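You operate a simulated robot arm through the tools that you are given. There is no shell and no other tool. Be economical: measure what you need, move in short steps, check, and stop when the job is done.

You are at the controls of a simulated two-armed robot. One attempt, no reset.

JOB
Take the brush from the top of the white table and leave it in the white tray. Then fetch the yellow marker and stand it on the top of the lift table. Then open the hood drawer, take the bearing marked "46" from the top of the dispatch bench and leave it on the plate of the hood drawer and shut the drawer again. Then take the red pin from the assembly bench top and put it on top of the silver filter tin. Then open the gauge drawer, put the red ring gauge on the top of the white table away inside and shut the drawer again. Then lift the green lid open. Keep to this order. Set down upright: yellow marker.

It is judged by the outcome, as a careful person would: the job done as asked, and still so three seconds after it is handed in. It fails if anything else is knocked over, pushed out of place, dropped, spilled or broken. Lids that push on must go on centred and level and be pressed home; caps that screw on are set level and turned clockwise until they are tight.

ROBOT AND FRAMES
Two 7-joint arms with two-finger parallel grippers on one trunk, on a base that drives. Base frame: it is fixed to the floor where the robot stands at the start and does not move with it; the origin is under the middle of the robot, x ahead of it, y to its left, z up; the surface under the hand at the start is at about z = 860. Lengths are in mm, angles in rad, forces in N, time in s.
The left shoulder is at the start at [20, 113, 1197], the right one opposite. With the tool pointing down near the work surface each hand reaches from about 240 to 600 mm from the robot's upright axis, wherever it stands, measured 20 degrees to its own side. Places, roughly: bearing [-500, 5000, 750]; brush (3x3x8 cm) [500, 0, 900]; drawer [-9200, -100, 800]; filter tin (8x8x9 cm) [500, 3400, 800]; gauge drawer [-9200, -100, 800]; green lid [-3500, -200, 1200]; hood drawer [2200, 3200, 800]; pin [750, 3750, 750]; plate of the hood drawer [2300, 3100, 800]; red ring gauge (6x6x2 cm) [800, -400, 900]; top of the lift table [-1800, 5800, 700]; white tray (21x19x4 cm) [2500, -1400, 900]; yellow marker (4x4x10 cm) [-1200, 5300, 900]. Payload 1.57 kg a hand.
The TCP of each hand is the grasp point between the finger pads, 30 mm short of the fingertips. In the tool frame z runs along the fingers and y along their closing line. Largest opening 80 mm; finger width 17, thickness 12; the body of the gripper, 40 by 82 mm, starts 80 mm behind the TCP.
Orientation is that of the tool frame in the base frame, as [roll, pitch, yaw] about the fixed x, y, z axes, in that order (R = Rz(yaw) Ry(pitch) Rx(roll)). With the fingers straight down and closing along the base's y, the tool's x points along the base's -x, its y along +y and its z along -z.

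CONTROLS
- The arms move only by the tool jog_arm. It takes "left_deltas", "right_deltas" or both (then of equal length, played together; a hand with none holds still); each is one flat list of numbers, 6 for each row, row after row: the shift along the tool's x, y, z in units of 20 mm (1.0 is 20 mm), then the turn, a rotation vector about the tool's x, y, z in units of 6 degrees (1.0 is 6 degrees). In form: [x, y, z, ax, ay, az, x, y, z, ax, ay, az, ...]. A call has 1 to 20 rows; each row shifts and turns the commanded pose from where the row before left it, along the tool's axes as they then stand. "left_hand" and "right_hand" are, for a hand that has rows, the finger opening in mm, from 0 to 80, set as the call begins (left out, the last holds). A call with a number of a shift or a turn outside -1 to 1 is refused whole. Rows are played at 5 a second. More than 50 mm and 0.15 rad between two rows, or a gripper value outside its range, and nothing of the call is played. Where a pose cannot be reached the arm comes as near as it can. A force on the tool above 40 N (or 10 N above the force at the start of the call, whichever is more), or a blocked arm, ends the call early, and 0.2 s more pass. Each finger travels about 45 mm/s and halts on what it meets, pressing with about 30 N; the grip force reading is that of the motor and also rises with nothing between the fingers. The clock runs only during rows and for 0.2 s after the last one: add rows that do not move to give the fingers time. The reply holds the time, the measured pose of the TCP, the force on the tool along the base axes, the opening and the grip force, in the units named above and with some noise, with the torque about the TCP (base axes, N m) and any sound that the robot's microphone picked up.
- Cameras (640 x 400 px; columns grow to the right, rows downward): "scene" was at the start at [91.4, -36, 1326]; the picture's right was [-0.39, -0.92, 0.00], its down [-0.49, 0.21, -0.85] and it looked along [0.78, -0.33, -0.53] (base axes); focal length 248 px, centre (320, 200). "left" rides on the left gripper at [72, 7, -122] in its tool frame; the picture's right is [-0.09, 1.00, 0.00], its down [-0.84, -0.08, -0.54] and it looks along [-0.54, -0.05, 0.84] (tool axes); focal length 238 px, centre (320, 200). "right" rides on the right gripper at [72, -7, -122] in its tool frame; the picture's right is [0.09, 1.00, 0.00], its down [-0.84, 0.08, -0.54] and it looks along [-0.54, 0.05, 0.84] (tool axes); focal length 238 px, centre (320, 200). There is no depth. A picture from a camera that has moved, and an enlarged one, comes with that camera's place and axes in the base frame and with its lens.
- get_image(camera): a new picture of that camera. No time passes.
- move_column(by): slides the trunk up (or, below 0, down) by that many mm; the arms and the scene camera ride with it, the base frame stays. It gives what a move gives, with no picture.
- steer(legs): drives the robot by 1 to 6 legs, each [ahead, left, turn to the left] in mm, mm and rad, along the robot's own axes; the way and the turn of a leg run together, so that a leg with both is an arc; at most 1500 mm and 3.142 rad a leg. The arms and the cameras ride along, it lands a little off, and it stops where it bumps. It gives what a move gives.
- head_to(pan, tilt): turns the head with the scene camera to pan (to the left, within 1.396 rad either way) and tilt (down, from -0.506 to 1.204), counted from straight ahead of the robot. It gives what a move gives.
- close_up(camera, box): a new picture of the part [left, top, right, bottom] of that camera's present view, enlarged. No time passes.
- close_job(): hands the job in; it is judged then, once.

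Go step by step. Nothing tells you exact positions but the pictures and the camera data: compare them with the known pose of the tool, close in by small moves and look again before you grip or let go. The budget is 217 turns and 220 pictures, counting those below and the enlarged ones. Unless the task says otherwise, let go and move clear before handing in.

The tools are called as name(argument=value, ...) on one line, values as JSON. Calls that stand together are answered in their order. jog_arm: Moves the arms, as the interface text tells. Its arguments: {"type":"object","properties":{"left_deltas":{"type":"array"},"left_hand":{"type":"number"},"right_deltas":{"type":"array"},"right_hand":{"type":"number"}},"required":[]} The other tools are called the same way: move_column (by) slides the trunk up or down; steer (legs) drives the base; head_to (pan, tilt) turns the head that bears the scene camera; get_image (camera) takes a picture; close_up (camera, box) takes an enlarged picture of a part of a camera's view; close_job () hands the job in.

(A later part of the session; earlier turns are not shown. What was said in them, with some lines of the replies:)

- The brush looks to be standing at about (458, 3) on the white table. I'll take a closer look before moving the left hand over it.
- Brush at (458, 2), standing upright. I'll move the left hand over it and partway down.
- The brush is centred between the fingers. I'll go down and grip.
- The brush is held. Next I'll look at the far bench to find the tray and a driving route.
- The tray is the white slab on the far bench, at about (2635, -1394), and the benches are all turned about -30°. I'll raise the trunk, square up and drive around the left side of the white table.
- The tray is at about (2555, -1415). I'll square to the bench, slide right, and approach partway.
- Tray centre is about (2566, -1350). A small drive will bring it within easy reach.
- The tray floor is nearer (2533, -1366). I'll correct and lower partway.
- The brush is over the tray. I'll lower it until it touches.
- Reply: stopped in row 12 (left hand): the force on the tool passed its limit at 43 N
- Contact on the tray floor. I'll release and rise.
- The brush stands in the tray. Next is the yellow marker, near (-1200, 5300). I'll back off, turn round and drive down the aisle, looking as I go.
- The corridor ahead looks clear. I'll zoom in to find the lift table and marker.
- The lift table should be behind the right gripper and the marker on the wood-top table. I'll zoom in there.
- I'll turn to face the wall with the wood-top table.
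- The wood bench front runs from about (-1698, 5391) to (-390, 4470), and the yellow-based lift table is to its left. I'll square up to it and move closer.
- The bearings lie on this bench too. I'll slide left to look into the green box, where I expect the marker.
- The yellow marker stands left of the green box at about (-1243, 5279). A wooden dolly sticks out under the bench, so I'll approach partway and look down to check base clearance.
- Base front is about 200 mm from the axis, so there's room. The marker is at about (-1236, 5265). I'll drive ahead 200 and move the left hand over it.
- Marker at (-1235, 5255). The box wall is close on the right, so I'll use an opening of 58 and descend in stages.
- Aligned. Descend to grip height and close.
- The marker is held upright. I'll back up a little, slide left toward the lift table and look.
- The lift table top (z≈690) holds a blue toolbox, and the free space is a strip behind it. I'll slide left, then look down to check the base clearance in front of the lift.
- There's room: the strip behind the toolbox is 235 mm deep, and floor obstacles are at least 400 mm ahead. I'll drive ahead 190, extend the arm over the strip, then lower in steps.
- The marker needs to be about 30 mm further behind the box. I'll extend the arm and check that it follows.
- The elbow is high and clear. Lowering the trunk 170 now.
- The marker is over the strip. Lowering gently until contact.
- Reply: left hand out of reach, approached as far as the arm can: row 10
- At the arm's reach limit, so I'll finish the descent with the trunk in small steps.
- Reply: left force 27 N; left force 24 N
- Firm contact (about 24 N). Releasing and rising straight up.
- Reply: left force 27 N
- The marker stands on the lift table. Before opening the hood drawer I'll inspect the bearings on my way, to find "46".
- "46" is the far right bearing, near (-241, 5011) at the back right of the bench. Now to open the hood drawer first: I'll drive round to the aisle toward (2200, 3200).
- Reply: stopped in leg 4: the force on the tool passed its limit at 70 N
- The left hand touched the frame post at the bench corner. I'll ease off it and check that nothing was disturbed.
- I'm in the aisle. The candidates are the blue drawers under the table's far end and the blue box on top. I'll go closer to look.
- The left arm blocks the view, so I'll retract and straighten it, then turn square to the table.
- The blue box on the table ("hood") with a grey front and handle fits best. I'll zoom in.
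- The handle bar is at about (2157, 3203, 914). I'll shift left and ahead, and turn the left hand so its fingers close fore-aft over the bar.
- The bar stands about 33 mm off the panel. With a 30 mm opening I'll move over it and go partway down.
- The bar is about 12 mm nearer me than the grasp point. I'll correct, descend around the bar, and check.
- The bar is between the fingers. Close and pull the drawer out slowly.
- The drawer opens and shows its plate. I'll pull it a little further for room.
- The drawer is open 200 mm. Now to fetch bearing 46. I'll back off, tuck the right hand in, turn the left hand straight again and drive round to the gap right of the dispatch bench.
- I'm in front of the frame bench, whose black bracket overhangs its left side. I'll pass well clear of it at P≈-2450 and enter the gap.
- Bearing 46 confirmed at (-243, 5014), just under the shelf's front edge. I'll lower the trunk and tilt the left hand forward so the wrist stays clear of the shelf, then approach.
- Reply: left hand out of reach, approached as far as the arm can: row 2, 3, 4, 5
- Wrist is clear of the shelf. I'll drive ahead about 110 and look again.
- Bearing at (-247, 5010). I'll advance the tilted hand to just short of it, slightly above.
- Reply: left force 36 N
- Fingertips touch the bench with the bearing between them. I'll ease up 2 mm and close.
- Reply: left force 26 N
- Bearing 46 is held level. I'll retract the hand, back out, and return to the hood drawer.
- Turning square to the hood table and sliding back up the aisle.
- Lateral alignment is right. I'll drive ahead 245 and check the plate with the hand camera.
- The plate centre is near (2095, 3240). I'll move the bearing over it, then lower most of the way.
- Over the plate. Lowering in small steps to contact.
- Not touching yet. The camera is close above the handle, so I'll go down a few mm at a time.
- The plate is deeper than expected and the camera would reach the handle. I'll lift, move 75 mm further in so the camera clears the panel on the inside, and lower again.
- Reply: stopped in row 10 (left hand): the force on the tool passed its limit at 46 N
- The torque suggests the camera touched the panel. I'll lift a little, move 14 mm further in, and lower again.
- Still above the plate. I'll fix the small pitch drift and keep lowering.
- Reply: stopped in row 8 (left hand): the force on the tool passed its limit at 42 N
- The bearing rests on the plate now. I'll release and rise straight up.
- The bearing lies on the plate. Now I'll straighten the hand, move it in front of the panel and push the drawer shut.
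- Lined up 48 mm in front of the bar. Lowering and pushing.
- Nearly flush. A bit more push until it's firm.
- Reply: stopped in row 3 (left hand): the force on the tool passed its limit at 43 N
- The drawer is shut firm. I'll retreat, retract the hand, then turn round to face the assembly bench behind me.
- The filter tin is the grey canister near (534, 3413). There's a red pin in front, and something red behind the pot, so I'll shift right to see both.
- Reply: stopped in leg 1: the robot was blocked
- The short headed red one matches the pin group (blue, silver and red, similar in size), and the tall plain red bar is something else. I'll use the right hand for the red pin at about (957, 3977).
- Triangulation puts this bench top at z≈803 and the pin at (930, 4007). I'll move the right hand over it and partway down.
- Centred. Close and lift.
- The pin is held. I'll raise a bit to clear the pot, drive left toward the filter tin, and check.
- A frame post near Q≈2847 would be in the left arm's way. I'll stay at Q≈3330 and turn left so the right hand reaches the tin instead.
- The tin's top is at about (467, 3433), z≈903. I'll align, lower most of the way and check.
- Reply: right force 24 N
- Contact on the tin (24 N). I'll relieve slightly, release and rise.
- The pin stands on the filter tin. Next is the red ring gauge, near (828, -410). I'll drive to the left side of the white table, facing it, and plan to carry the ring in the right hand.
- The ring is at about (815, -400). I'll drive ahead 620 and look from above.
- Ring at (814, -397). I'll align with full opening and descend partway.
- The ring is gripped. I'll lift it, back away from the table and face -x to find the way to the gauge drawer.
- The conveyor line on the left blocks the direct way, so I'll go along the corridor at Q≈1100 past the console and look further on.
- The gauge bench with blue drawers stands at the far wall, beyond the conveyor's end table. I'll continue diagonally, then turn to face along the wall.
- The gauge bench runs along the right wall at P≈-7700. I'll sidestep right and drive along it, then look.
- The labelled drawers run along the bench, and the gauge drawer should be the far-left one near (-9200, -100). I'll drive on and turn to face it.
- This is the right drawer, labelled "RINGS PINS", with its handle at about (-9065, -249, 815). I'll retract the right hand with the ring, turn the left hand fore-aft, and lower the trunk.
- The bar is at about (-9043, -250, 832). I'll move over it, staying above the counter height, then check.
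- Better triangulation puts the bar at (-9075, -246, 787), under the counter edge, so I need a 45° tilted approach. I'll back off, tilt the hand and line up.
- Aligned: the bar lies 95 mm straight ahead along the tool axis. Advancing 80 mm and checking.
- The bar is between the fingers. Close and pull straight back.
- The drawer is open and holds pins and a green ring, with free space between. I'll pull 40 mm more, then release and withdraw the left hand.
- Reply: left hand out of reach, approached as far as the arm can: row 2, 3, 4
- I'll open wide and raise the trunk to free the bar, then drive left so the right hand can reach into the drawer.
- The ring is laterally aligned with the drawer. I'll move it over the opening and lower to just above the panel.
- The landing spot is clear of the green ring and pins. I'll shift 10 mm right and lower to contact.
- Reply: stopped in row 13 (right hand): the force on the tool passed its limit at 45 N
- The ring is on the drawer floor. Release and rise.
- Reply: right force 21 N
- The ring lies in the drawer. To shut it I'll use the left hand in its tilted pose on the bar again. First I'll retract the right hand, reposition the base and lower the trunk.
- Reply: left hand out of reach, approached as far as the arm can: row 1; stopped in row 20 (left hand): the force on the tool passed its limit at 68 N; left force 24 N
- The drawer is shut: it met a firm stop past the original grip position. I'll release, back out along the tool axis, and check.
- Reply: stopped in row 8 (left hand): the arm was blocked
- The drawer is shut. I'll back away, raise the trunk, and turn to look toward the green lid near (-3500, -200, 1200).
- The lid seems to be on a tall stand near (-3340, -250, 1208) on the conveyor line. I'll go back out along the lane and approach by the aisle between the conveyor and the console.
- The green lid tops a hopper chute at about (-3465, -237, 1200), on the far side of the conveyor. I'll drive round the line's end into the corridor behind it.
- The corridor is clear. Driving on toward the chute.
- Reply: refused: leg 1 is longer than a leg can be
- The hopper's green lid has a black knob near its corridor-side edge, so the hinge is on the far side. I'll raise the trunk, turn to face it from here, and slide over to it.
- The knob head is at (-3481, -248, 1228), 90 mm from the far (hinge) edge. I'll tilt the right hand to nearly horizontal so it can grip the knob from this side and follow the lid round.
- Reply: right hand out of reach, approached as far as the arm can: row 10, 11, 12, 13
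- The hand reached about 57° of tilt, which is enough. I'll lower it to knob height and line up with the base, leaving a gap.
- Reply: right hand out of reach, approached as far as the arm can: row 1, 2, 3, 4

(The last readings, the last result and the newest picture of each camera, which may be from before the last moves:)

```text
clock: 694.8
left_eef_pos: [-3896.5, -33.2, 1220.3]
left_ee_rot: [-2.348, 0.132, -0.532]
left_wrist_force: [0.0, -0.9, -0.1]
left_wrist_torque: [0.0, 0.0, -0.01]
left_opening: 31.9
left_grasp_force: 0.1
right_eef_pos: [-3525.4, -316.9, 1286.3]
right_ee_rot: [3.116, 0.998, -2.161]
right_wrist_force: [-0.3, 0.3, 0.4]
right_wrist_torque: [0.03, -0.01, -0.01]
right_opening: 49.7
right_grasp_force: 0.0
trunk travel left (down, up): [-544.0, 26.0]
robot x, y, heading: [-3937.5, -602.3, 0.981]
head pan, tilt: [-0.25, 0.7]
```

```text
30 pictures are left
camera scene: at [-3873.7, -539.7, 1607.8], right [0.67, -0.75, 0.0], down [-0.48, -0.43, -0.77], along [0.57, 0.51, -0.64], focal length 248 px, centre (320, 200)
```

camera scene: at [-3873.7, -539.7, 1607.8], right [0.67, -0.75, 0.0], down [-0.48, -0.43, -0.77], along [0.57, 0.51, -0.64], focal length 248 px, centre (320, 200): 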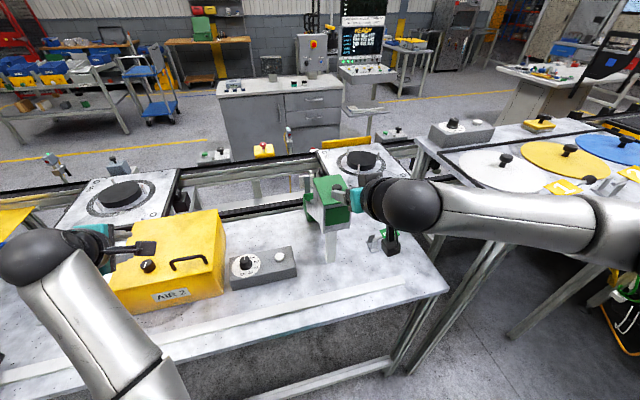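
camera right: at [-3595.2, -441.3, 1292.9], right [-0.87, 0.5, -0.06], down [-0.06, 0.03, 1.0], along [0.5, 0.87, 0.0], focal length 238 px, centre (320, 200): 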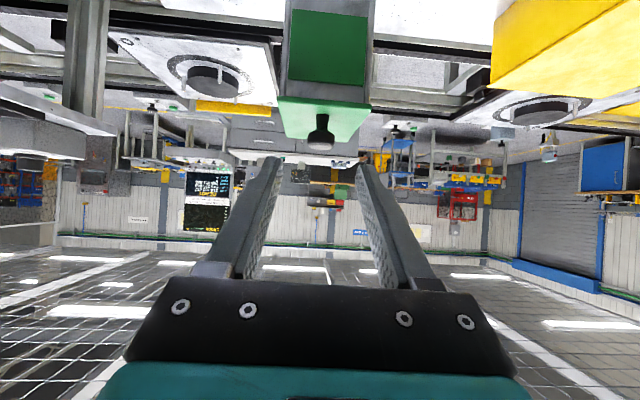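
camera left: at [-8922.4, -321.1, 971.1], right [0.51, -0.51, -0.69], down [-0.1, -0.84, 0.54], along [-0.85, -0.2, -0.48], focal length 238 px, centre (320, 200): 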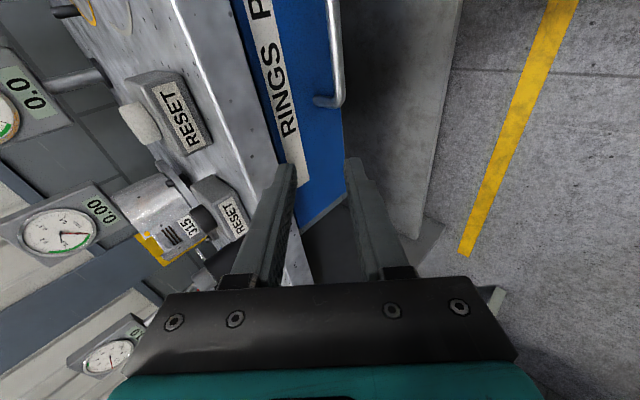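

Laterally aligned. I'll lower the trunk 47 mm to knob height and creep ahead 60.

move_column(by=-47)

steer(legs=[[55, 0, 0]])

get_image(camera="right")

close_up(camera="scene", box=[270, 140, 410, 270])

```text
clock: 695.7
left_eef_pos: [-3898.0, -33.0, 1173.8]
left_ee_rot: [-2.347, 0.129, -0.533]
left_wrist_force: [0.1, 0.7, 0.2]
left_wrist_torque: [0.01, -0.01, -0.03]
left_opening: 32.2
left_grasp_force: 0.0
right_eef_pos: [-3526.4, -316.8, 1240.4]
right_ee_rot: [3.117, 1.0, -2.161]
right_wrist_force: [1.3, -0.5, -0.3]
right_wrist_torque: [-0.01, -0.01, 0.02]
right_opening: 49.8
right_grasp_force: 0.0
trunk travel left (down, up): [-497.0, 73.0]
robot x, y, heading: [-3947.2, -599.3, 0.981]
head pan, tilt: [-0.25, 0.7]
```

```text
clock: 696.7
left_eef_pos: [-3866.1, 13.8, 1172.3]
left_ee_rot: [-2.349, 0.13, -0.533]
left_wrist_force: [0.4, -0.1, -0.3]
left_wrist_torque: [0.0, 0.0, -0.05]
left_opening: 32.1
left_grasp_force: 0.0
right_eef_pos: [-3495.0, -270.0, 1239.0]
right_ee_rot: [3.116, 0.996, -2.161]
right_wrist_force: [0.0, 0.5, -0.1]
right_wrist_torque: [-0.01, -0.01, 0.03]
right_opening: 49.9
right_grasp_force: 0.1
trunk travel left (down, up): [-497.0, 73.0]
robot x, y, heading: [-3912.3, -560.1, 0.978]
head pan, tilt: [-0.25, 0.7]
```

```text
29 pictures are left
camera right: at [-3564.4, -394.3, 1245.5], right [-0.87, 0.49, -0.06], down [-0.05, 0.03, 1.0], along [0.49, 0.87, 0.0], focal length 238 px, centre (320, 200)
```

right: 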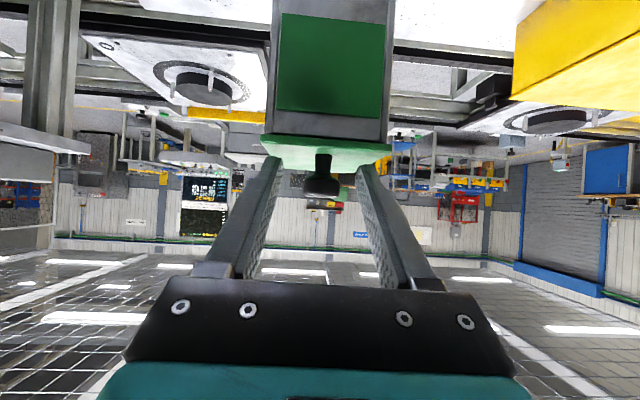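

```text
3.08 times, centred on (340, 205) of scene
camera zoom: at [-3842.6, -492.6, 1560.7], right [0.67, -0.74, 0.0], down [-0.48, -0.43, -0.76], along [0.57, 0.51, -0.65], focal length 762 px, centre (258, 185)
```

zoom: 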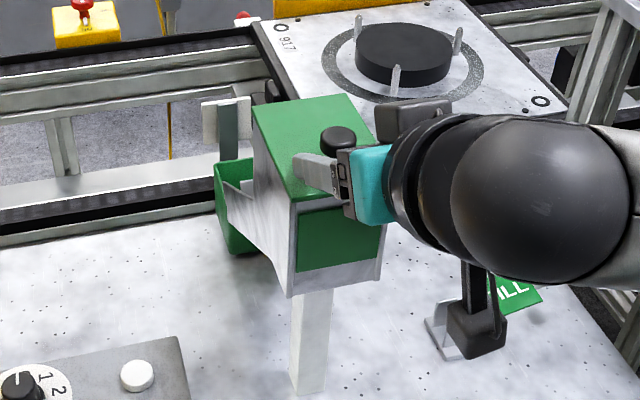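

jog_arm(right_deltas=[0, 0, 0.25, 0, 0, 0, 0, 0, 0.2, 0, 0, 0, 0, 0, 0, 0, 0, 0])

jog_arm(right_deltas=[0, 0, 0, 0, 0, 0, 0, 0, 0, 0, 0, 0, 0, 0, 0, 0, 0, 0, 0, 0, 0, 0, 0, 0], right_hand=0)

get_image(camera="right")

```text
clock: 697.5
left_eef_pos: [-3866.9, 11.6, 1174.0]
left_ee_rot: [-2.347, 0.129, -0.533]
left_wrist_force: [0.0, -0.6, 0.1]
left_wrist_torque: [-0.04, 0.0, 0.0]
left_opening: 32.2
left_grasp_force: 0.0
right_eef_pos: [-3491.4, -265.7, 1237.0]
right_ee_rot: [3.118, 0.998, -2.158]
right_wrist_force: [-0.1, -0.4, 3.2]
right_wrist_torque: [-0.01, -0.1, -0.06]
right_opening: 49.9
right_grasp_force: 0.3
trunk travel left (down, up): [-497.0, 73.0]
robot x, y, heading: [-3914.6, -558.5, 0.977]
head pan, tilt: [-0.25, 0.7]
```

```text
clock: 698.5
left_eef_pos: [-3868.8, 12.8, 1172.8]
left_ee_rot: [-2.348, 0.131, -0.53]
left_wrist_force: [-0.3, -0.3, 0.1]
left_wrist_torque: [-0.02, 0.0, -0.01]
left_opening: 32.1
left_grasp_force: 0.1
right_eef_pos: [-3494.7, -263.0, 1236.4]
right_ee_rot: [3.115, 0.996, -2.157]
right_wrist_force: [-5.0, 3.4, 4.5]
right_wrist_torque: [0.19, -0.02, 0.22]
right_opening: 24.9
right_grasp_force: 36.4
trunk travel left (down, up): [-497.0, 73.0]
robot x, y, heading: [-3914.8, -559.4, 0.981]
head pan, tilt: [-0.25, 0.7]
```

```text
27 pictures are left
camera right: at [-3562.7, -388.6, 1242.5], right [-0.87, 0.49, -0.06], down [-0.05, 0.03, 1.0], along [0.49, 0.87, 0.0], focal length 238 px, centre (320, 200)
```

right: 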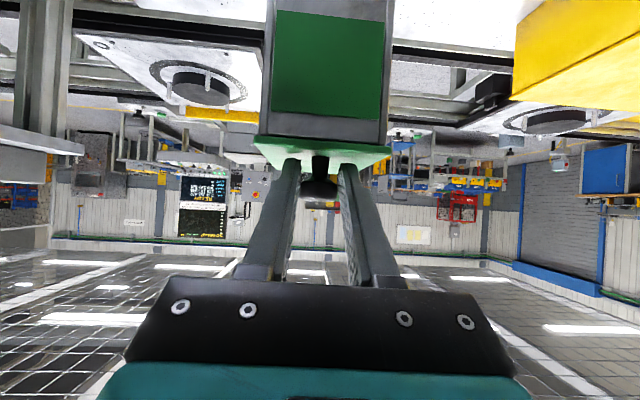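

The knob is gripped. I'll lift along the hinge arc, the first 48°, then check.

jog_arm(right_deltas=[-0.51, 0, -0.11, 0, 0.35, 0, -0.51, 0, -0.11, 0, 0.35, 0, -0.53, 0, -0.04, 0, 0.35, 0, -0.53, 0, -0.04, 0, 0.35, 0, -0.525, 0, 0.03, 0, 0.35, 0, -0.525, 0, 0.03, 0, 0.35, 0, -0.52, 0, 0.09, 0, 0.35, 0, -0.52, 0, 0.09, 0, 0.35, 0])

close_up(camera="scene", box=[250, 100, 430, 260])

```text
clock: 700.3
left_eef_pos: [-3870.4, 8.8, 1174.9]
left_ee_rot: [-2.341, 0.128, -0.53]
left_wrist_force: [-0.5, 0.4, 0.0]
left_wrist_torque: [-0.02, 0.01, -0.04]
left_opening: 31.9
left_grasp_force: 0.0
right_eef_pos: [-3468.3, -223.8, 1305.5]
right_ee_rot: [3.124, 0.718, -2.151]
right_wrist_force: [-13.8, -13.7, 21.2]
right_wrist_torque: [-0.07, 0.46, -0.44]
right_opening: 19.3
right_grasp_force: 33.9
trunk travel left (down, up): [-497.0, 73.0]
robot x, y, heading: [-3909.7, -562.5, 0.981]
head pan, tilt: [-0.25, 0.7]
```

```text
2.50 times, centred on (340, 180) of scene
camera zoom: at [-3848.4, -498.6, 1561.4], right [0.67, -0.74, 0.0], down [-0.48, -0.43, -0.77], along [0.57, 0.51, -0.64], focal length 619 px, centre (270, 250)
```

zoom: 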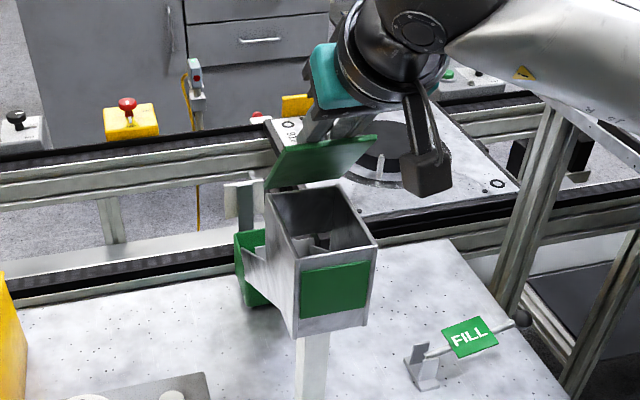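

The lid is coming up well. I'll continue the arc with a slight upward bias.

jog_arm(right_deltas=[-0.165, 0, -0.19, 0, 0, 0, -0.555, 0, 0.09, 0, 0.35, 0, -0.555, 0, 0.09, 0, 0.35, 0, -0.51, 0, 0.16, 0, 0.35, 0, -0.51, 0, 0.16, 0, 0.35, 0, -0.465, 0, 0.24, 0, 0.35, 0, -0.465, 0, 0.24, 0, 0.35, 0])

close_up(camera="scene", box=[250, 80, 430, 240])

```text
clock: 701.2
left_eef_pos: [-3870.0, 8.3, 1175.5]
left_ee_rot: [-2.342, 0.13, -0.533]
left_wrist_force: [0.2, -0.4, 0.0]
left_wrist_torque: [-0.01, 0.01, -0.01]
left_opening: 31.9
left_grasp_force: 0.1
right_eef_pos: [-3460.1, -212.5, 1312.3]
right_ee_rot: [3.127, 0.599, -2.146]
right_wrist_force: [-13.4, -16.3, 12.5]
right_wrist_torque: [-1.47, 0.33, -1.06]
right_opening: 19.1
right_grasp_force: 32.9
trunk travel left (down, up): [-497.0, 73.0]
robot x, y, heading: [-3907.1, -561.9, 0.983]
head pan, tilt: [-0.25, 0.7]
stopped in row 4 (right hand): the force on the tool passed its limit at 42 N (the readings are from after the stop); the commanded pose is now the measured one
```

```text
2.50 times, centred on (340, 160) of scene
camera zoom: at [-3848.0, -499.4, 1561.3], right [0.67, -0.75, 0.0], down [-0.48, -0.43, -0.77], along [0.57, 0.51, -0.64], focal length 619 px, centre (270, 300)
```

zoom: 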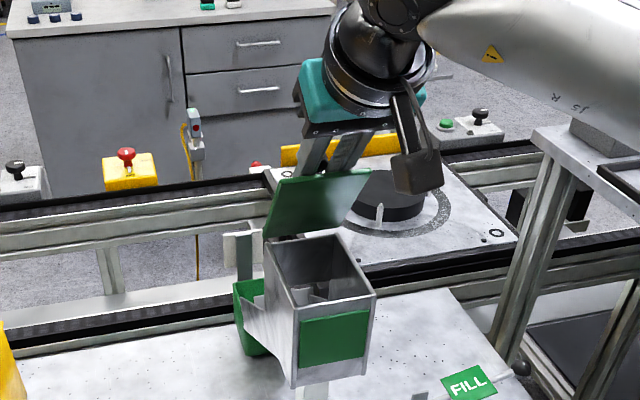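

The lid is nearly vertical and its edge is meeting the fingers. I'll rotate the hand about the knob first, then continue past vertical.

jog_arm(right_deltas=[-0.05, 0, 0.0, 0, 0.67, 0, -0.07, 0, 0.0, 0, 0.67, 0, -0.07, 0, 0.0, 0, 0.67, 0, -0.07, 0, 0, 0, 0.67, 0, -0.07, 0, 0, 0, 0.67, 0, -0.3, 0, 0.05, 0, 0.33, 0, -0.36, 0, 0.1, 0, 0.33, 0, -0.36, 0, 0.13, 0, 0.33, 0, -0.36, 0, 0.13, 0, 0.33, 0])

close_up(camera="scene", box=[250, 80, 430, 240])

```text
clock: 702.3
left_eef_pos: [-3866.7, 13.5, 1172.5]
left_ee_rot: [-2.348, 0.132, -0.534]
left_wrist_force: [-0.1, -1.0, 0.8]
left_wrist_torque: [0.01, -0.04, -0.03]
left_opening: 31.9
left_grasp_force: 0.0
right_eef_pos: [-3447.3, -193.3, 1321.0]
right_ee_rot: [3.12, 0.326, -2.148]
right_wrist_force: [3.3, 9.0, -4.8]
right_wrist_torque: [0.73, -0.55, -0.5]
right_opening: 18.7
right_grasp_force: 32.7
trunk travel left (down, up): [-497.0, 73.0]
robot x, y, heading: [-3912.6, -559.6, 0.98]
head pan, tilt: [-0.25, 0.7]
stopped in row 5 (right hand): the force on the tool passed its limit at 42 N (the readings are from after the stop); the commanded pose is now the measured one
```

```text
2.50 times, centred on (340, 160) of scene
camera zoom: at [-3842.9, -492.8, 1560.2], right [0.67, -0.74, 0.0], down [-0.48, -0.43, -0.76], along [0.57, 0.51, -0.64], focal length 619 px, centre (270, 300)
```

zoom: 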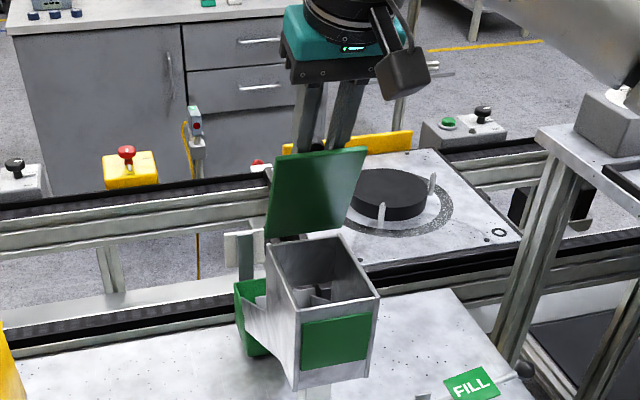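

Almost upright. Continuing forward past vertical.

jog_arm(right_deltas=[-0.3, 0, 0.08, 0, 0.4, 0, -0.32, 0, 0.1, 0, 0.4, 0, -0.32, 0, 0.13, 0, 0.4, 0, -0.32, 0, 0.15, 0, 0.4, 0, -0.32, 0, 0.15, 0, 0.4, 0])

close_up(camera="scene", box=[250, 80, 430, 240])

```text
clock: 703.5
left_eef_pos: [-3868.2, 9.0, 1174.9]
left_ee_rot: [-2.345, 0.13, -0.532]
left_wrist_force: [0.0, 0.0, 0.1]
left_wrist_torque: [-0.02, 0.03, 0.02]
left_opening: 32.0
left_grasp_force: 0.2
right_eef_pos: [-3432.6, -170.8, 1323.9]
right_ee_rot: [3.126, 0.123, -2.145]
right_wrist_force: [-0.6, -8.8, 35.1]
right_wrist_torque: [-0.51, 0.49, -0.88]
right_opening: 18.7
right_grasp_force: 33.1
trunk travel left (down, up): [-497.0, 73.0]
robot x, y, heading: [-3909.1, -560.1, 0.982]
head pan, tilt: [-0.25, 0.7]
```

```text
2.50 times, centred on (340, 160) of scene
camera zoom: at [-3846.5, -498.5, 1561.5], right [0.67, -0.75, 0.0], down [-0.48, -0.43, -0.77], along [0.57, 0.51, -0.64], focal length 619 px, centre (270, 300)
```

zoom: 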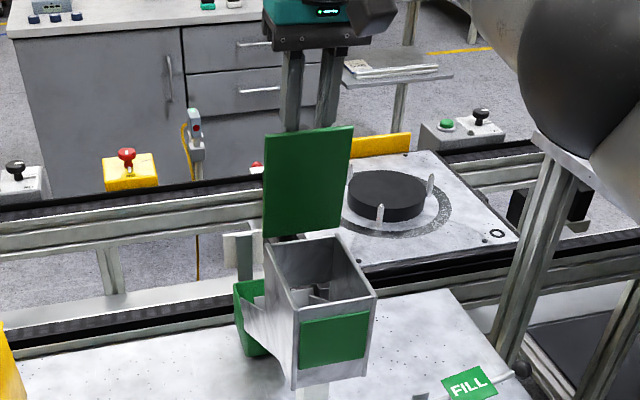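

jog_arm(right_deltas=[0, 0, -0.2, 0, 0, 0, -0.4, 0, -0.05, 0, 0.35, 0, -0.4, 0, 0, 0, 0.35, 0, -0.4, 0, 0.05, 0, 0.35, 0, -0.4, 0, 0.08, 0, 0.35, 0])

close_up(camera="scene", box=[250, 80, 430, 240])

```text
clock: 704.7
left_eef_pos: [-3862.0, 13.8, 1172.4]
left_ee_rot: [-2.349, 0.135, -0.531]
left_wrist_force: [-0.1, 0.2, -0.8]
left_wrist_torque: [-0.03, 0.0, 0.03]
left_opening: 31.9
left_grasp_force: 0.1
right_eef_pos: [-3429.8, -166.6, 1324.1]
right_ee_rot: [3.13, 0.059, -2.151]
right_wrist_force: [31.9, 11.6, 10.8]
right_wrist_torque: [2.69, -1.7, -0.25]
right_opening: 18.6
right_grasp_force: 32.8
right hand out of reach, approached as far as the arm can: row 2, 3, 4, 5
trunk travel left (down, up): [-497.0, 73.0]
robot x, y, heading: [-3906.9, -554.5, 0.985]
head pan, tilt: [-0.25, 0.7]
```

```text
2.50 times, centred on (340, 160) of scene
camera zoom: at [-3837.6, -491.8, 1560.3], right [0.67, -0.74, 0.0], down [-0.48, -0.43, -0.76], along [0.57, 0.51, -0.65], focal length 619 px, centre (270, 300)
```

zoom: 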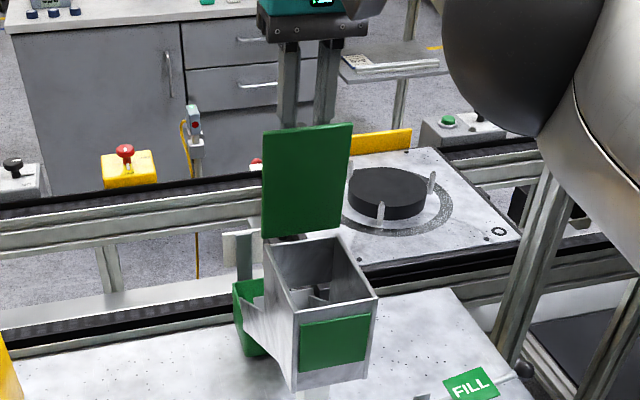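

The arm is at its reach limit with the lid about upright. I'll nudge the base 25 mm forward to carry it past vertical.

steer(legs=[[25, 0, 0]])

close_up(camera="scene", box=[250, 80, 430, 240])

```text
clock: 705.5
left_eef_pos: [-3852.8, 27.4, 1175.0]
left_ee_rot: [-2.344, 0.133, -0.532]
left_wrist_force: [0.4, 0.3, 1.0]
left_wrist_torque: [0.03, -0.01, 0.03]
left_opening: 32.2
left_grasp_force: 0.0
right_eef_pos: [-3425.8, -160.4, 1325.1]
right_ee_rot: [3.128, 0.028, -2.149]
right_wrist_force: [6.6, -30.4, 4.2]
right_wrist_torque: [-2.37, 1.09, -1.08]
right_opening: 18.6
right_grasp_force: 32.9
trunk travel left (down, up): [-497.0, 73.0]
robot x, y, heading: [-3895.1, -538.6, 0.978]
head pan, tilt: [-0.25, 0.7]
```

```text
2.50 times, centred on (340, 160) of scene
camera zoom: at [-3828.7, -480.4, 1560.9], right [0.67, -0.75, 0.0], down [-0.48, -0.43, -0.77], along [0.57, 0.51, -0.64], focal length 619 px, centre (270, 300)
```

zoom: 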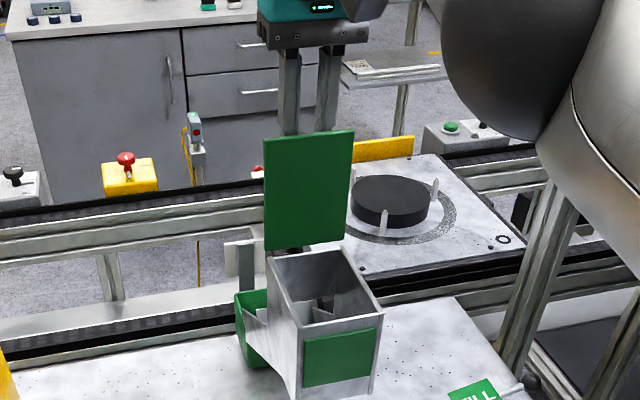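

It looks to be at its stop, past vertical. I'll open the fingers and see whether the lid stays.

jog_arm(right_deltas=[0, 0, 0, 0, 0, 0, 0, 0, 0, 0, 0, 0, 0, 0, 0, 0, 0, 0, 0, 0, 0, 0, 0, 0], right_hand=60)

close_up(camera="scene", box=[250, 80, 430, 240])

```text
clock: 706.5
left_eef_pos: [-3853.0, 31.9, 1172.5]
left_ee_rot: [-2.348, 0.13, -0.532]
left_wrist_force: [-0.7, 0.3, -0.1]
left_wrist_torque: [0.01, 0.01, -0.02]
left_opening: 31.9
left_grasp_force: 0.1
right_eef_pos: [-3426.4, -155.7, 1323.0]
right_ee_rot: [3.128, 0.025, -2.15]
right_wrist_force: [-0.4, 0.2, -0.2]
right_wrist_torque: [0.01, 0.04, 0.03]
right_opening: 60.1
right_grasp_force: 0.0
trunk travel left (down, up): [-497.0, 73.0]
robot x, y, heading: [-3898.4, -537.7, 0.978]
head pan, tilt: [-0.25, 0.7]
```

```text
2.50 times, centred on (340, 160) of scene
camera zoom: at [-3829.9, -474.1, 1560.8], right [0.67, -0.75, 0.0], down [-0.48, -0.43, -0.77], along [0.57, 0.51, -0.64], focal length 619 px, centre (270, 300)
```

zoom: 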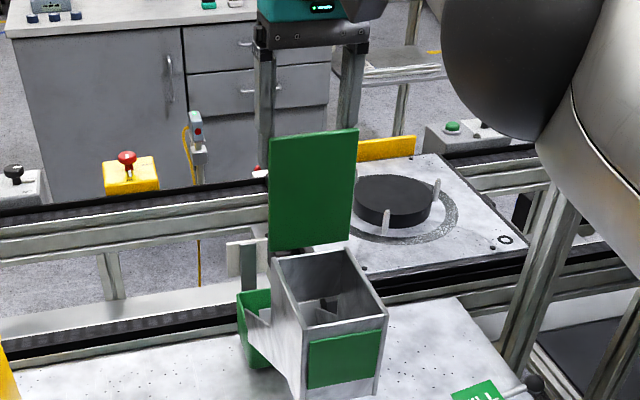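

The lid stays open. I'll raise the hand straight up clear of it and check again.

jog_arm(right_deltas=[0, 0, -0.5, 0, 0, 0, 0, 0, -0.8, 0, 0, 0, 0, 0, -0.8, 0, 0, 0, 0, 0, -0.8, 0, 0, 0, 0, 0, -0.8, 0, 0, 0, 0, 0, -0.8, 0, 0, 0])

move_column(by=70)

get_image(camera="scene")

```text
clock: 707.9
left_eef_pos: [-3854.2, 32.7, 1171.9]
left_ee_rot: [-2.347, 0.131, -0.532]
left_wrist_force: [-0.6, 0.1, 0.1]
left_wrist_torque: [0.02, 0.0, 0.03]
left_opening: 32.2
left_grasp_force: 0.2
right_eef_pos: [-3429.5, -165.4, 1378.3]
right_ee_rot: [3.131, 0.028, -2.15]
right_wrist_force: [0.5, 0.0, 0.4]
right_wrist_torque: [-0.01, 0.0, 0.0]
right_opening: 60.1
right_grasp_force: 0.0
right hand out of reach, approached as far as the arm can: row 2, 3, 4, 5, 6
trunk travel left (down, up): [-497.0, 73.0]
robot x, y, heading: [-3894.8, -541.2, 0.985]
head pan, tilt: [-0.25, 0.7]
```

```text
clock: 709.0
left_eef_pos: [-3853.1, 32.8, 1243.5]
left_ee_rot: [-2.348, 0.13, -0.534]
left_wrist_force: [-0.5, -0.3, 0.1]
left_wrist_torque: [-0.01, -0.01, 0.03]
left_opening: 32.0
left_grasp_force: 0.0
right_eef_pos: [-3430.1, -166.1, 1448.5]
right_ee_rot: [3.131, 0.028, -2.15]
right_wrist_force: [-0.2, -0.3, -0.1]
right_wrist_torque: [-0.06, 0.01, 0.01]
right_opening: 59.8
right_grasp_force: 0.1
trunk travel left (down, up): [-567.0, 3.0]
robot x, y, heading: [-3896.8, -536.1, 0.979]
head pan, tilt: [-0.25, 0.7]
```

```text
19 pictures are left
camera scene: at [-3829.8, -473.8, 1630.7], right [0.67, -0.75, 0.0], down [-0.48, -0.43, -0.76], along [0.57, 0.51, -0.64], focal length 248 px, centre (320, 200)
```

scene: 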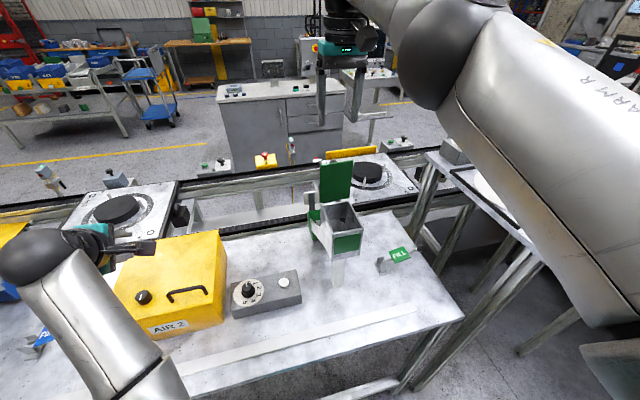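

The lid stays open. The right hand is well above it, so I'll back away and take a final look.

steer(legs=[[-300, 0, 0]])

close_up(camera="scene", box=[240, 60, 440, 210])

```text
clock: 711.1
left_eef_pos: [-4020.8, -217.4, 1242.5]
left_ee_rot: [-2.349, 0.13, -0.535]
left_wrist_force: [0.8, 0.2, 0.3]
left_wrist_torque: [0.02, -0.03, 0.01]
left_opening: 32.1
left_grasp_force: 0.0
right_eef_pos: [-3597.6, -417.4, 1447.9]
right_ee_rot: [3.133, 0.026, -2.149]
right_wrist_force: [-0.3, 0.8, -0.2]
right_wrist_torque: [0.01, -0.03, -0.01]
right_opening: 60.0
right_grasp_force: 0.1
trunk travel left (down, up): [-567.0, 3.0]
robot x, y, heading: [-4063.5, -786.1, 0.977]
head pan, tilt: [-0.25, 0.7]
```

```text
2.67 times, centred on (340, 135) of scene
camera zoom: at [-3998.0, -724.3, 1630.8], right [0.67, -0.75, 0.0], down [-0.48, -0.43, -0.77], along [0.57, 0.51, -0.64], focal length 660 px, centre (267, 373)
```

zoom: 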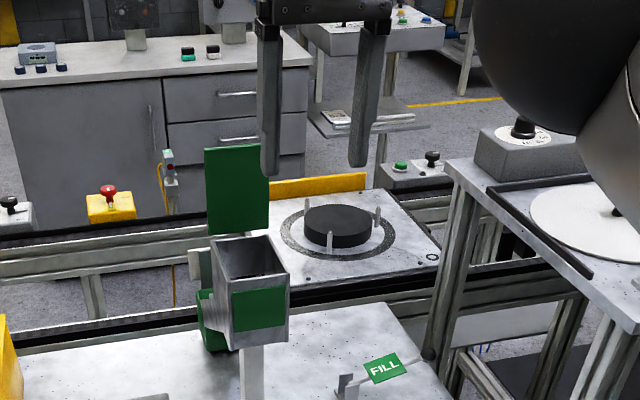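

The lid stands open on its own and both hands are clear. All six steps are done, so I'm handing in.

close_job()

```text
The job is handed in.
```

I finished all six tasks in the order you gave and handed the job in; I have no verdict back.

- **Brush:** it stands in the white tray.
- **Yellow marker:** it stands upright on the lift table, behind the blue toolbox.
- **Bearing 46:** it lies on the plate of the hood drawer, and the drawer is shut. The right drawer was not labelled. I took the blue box with the grey front to be it because its position matched yours.
- **Red pin:** it stands on the filter tin. There were two red rods on the assembly bench. I took the short one with a head, because it matched the other pins in size, and left the tall plain one.
- **Red ring gauge:** it is inside the drawer labelled "RINGS PINS", and that drawer is shut.
- **Green lid:** it is open and stays up on its own.

**Contacts while driving:** the left hand bumped the frame post of the assembly bench, with 70 N on the hand, and the robot was once blocked near the wall beside that bench. I saw nothing displaced either time.
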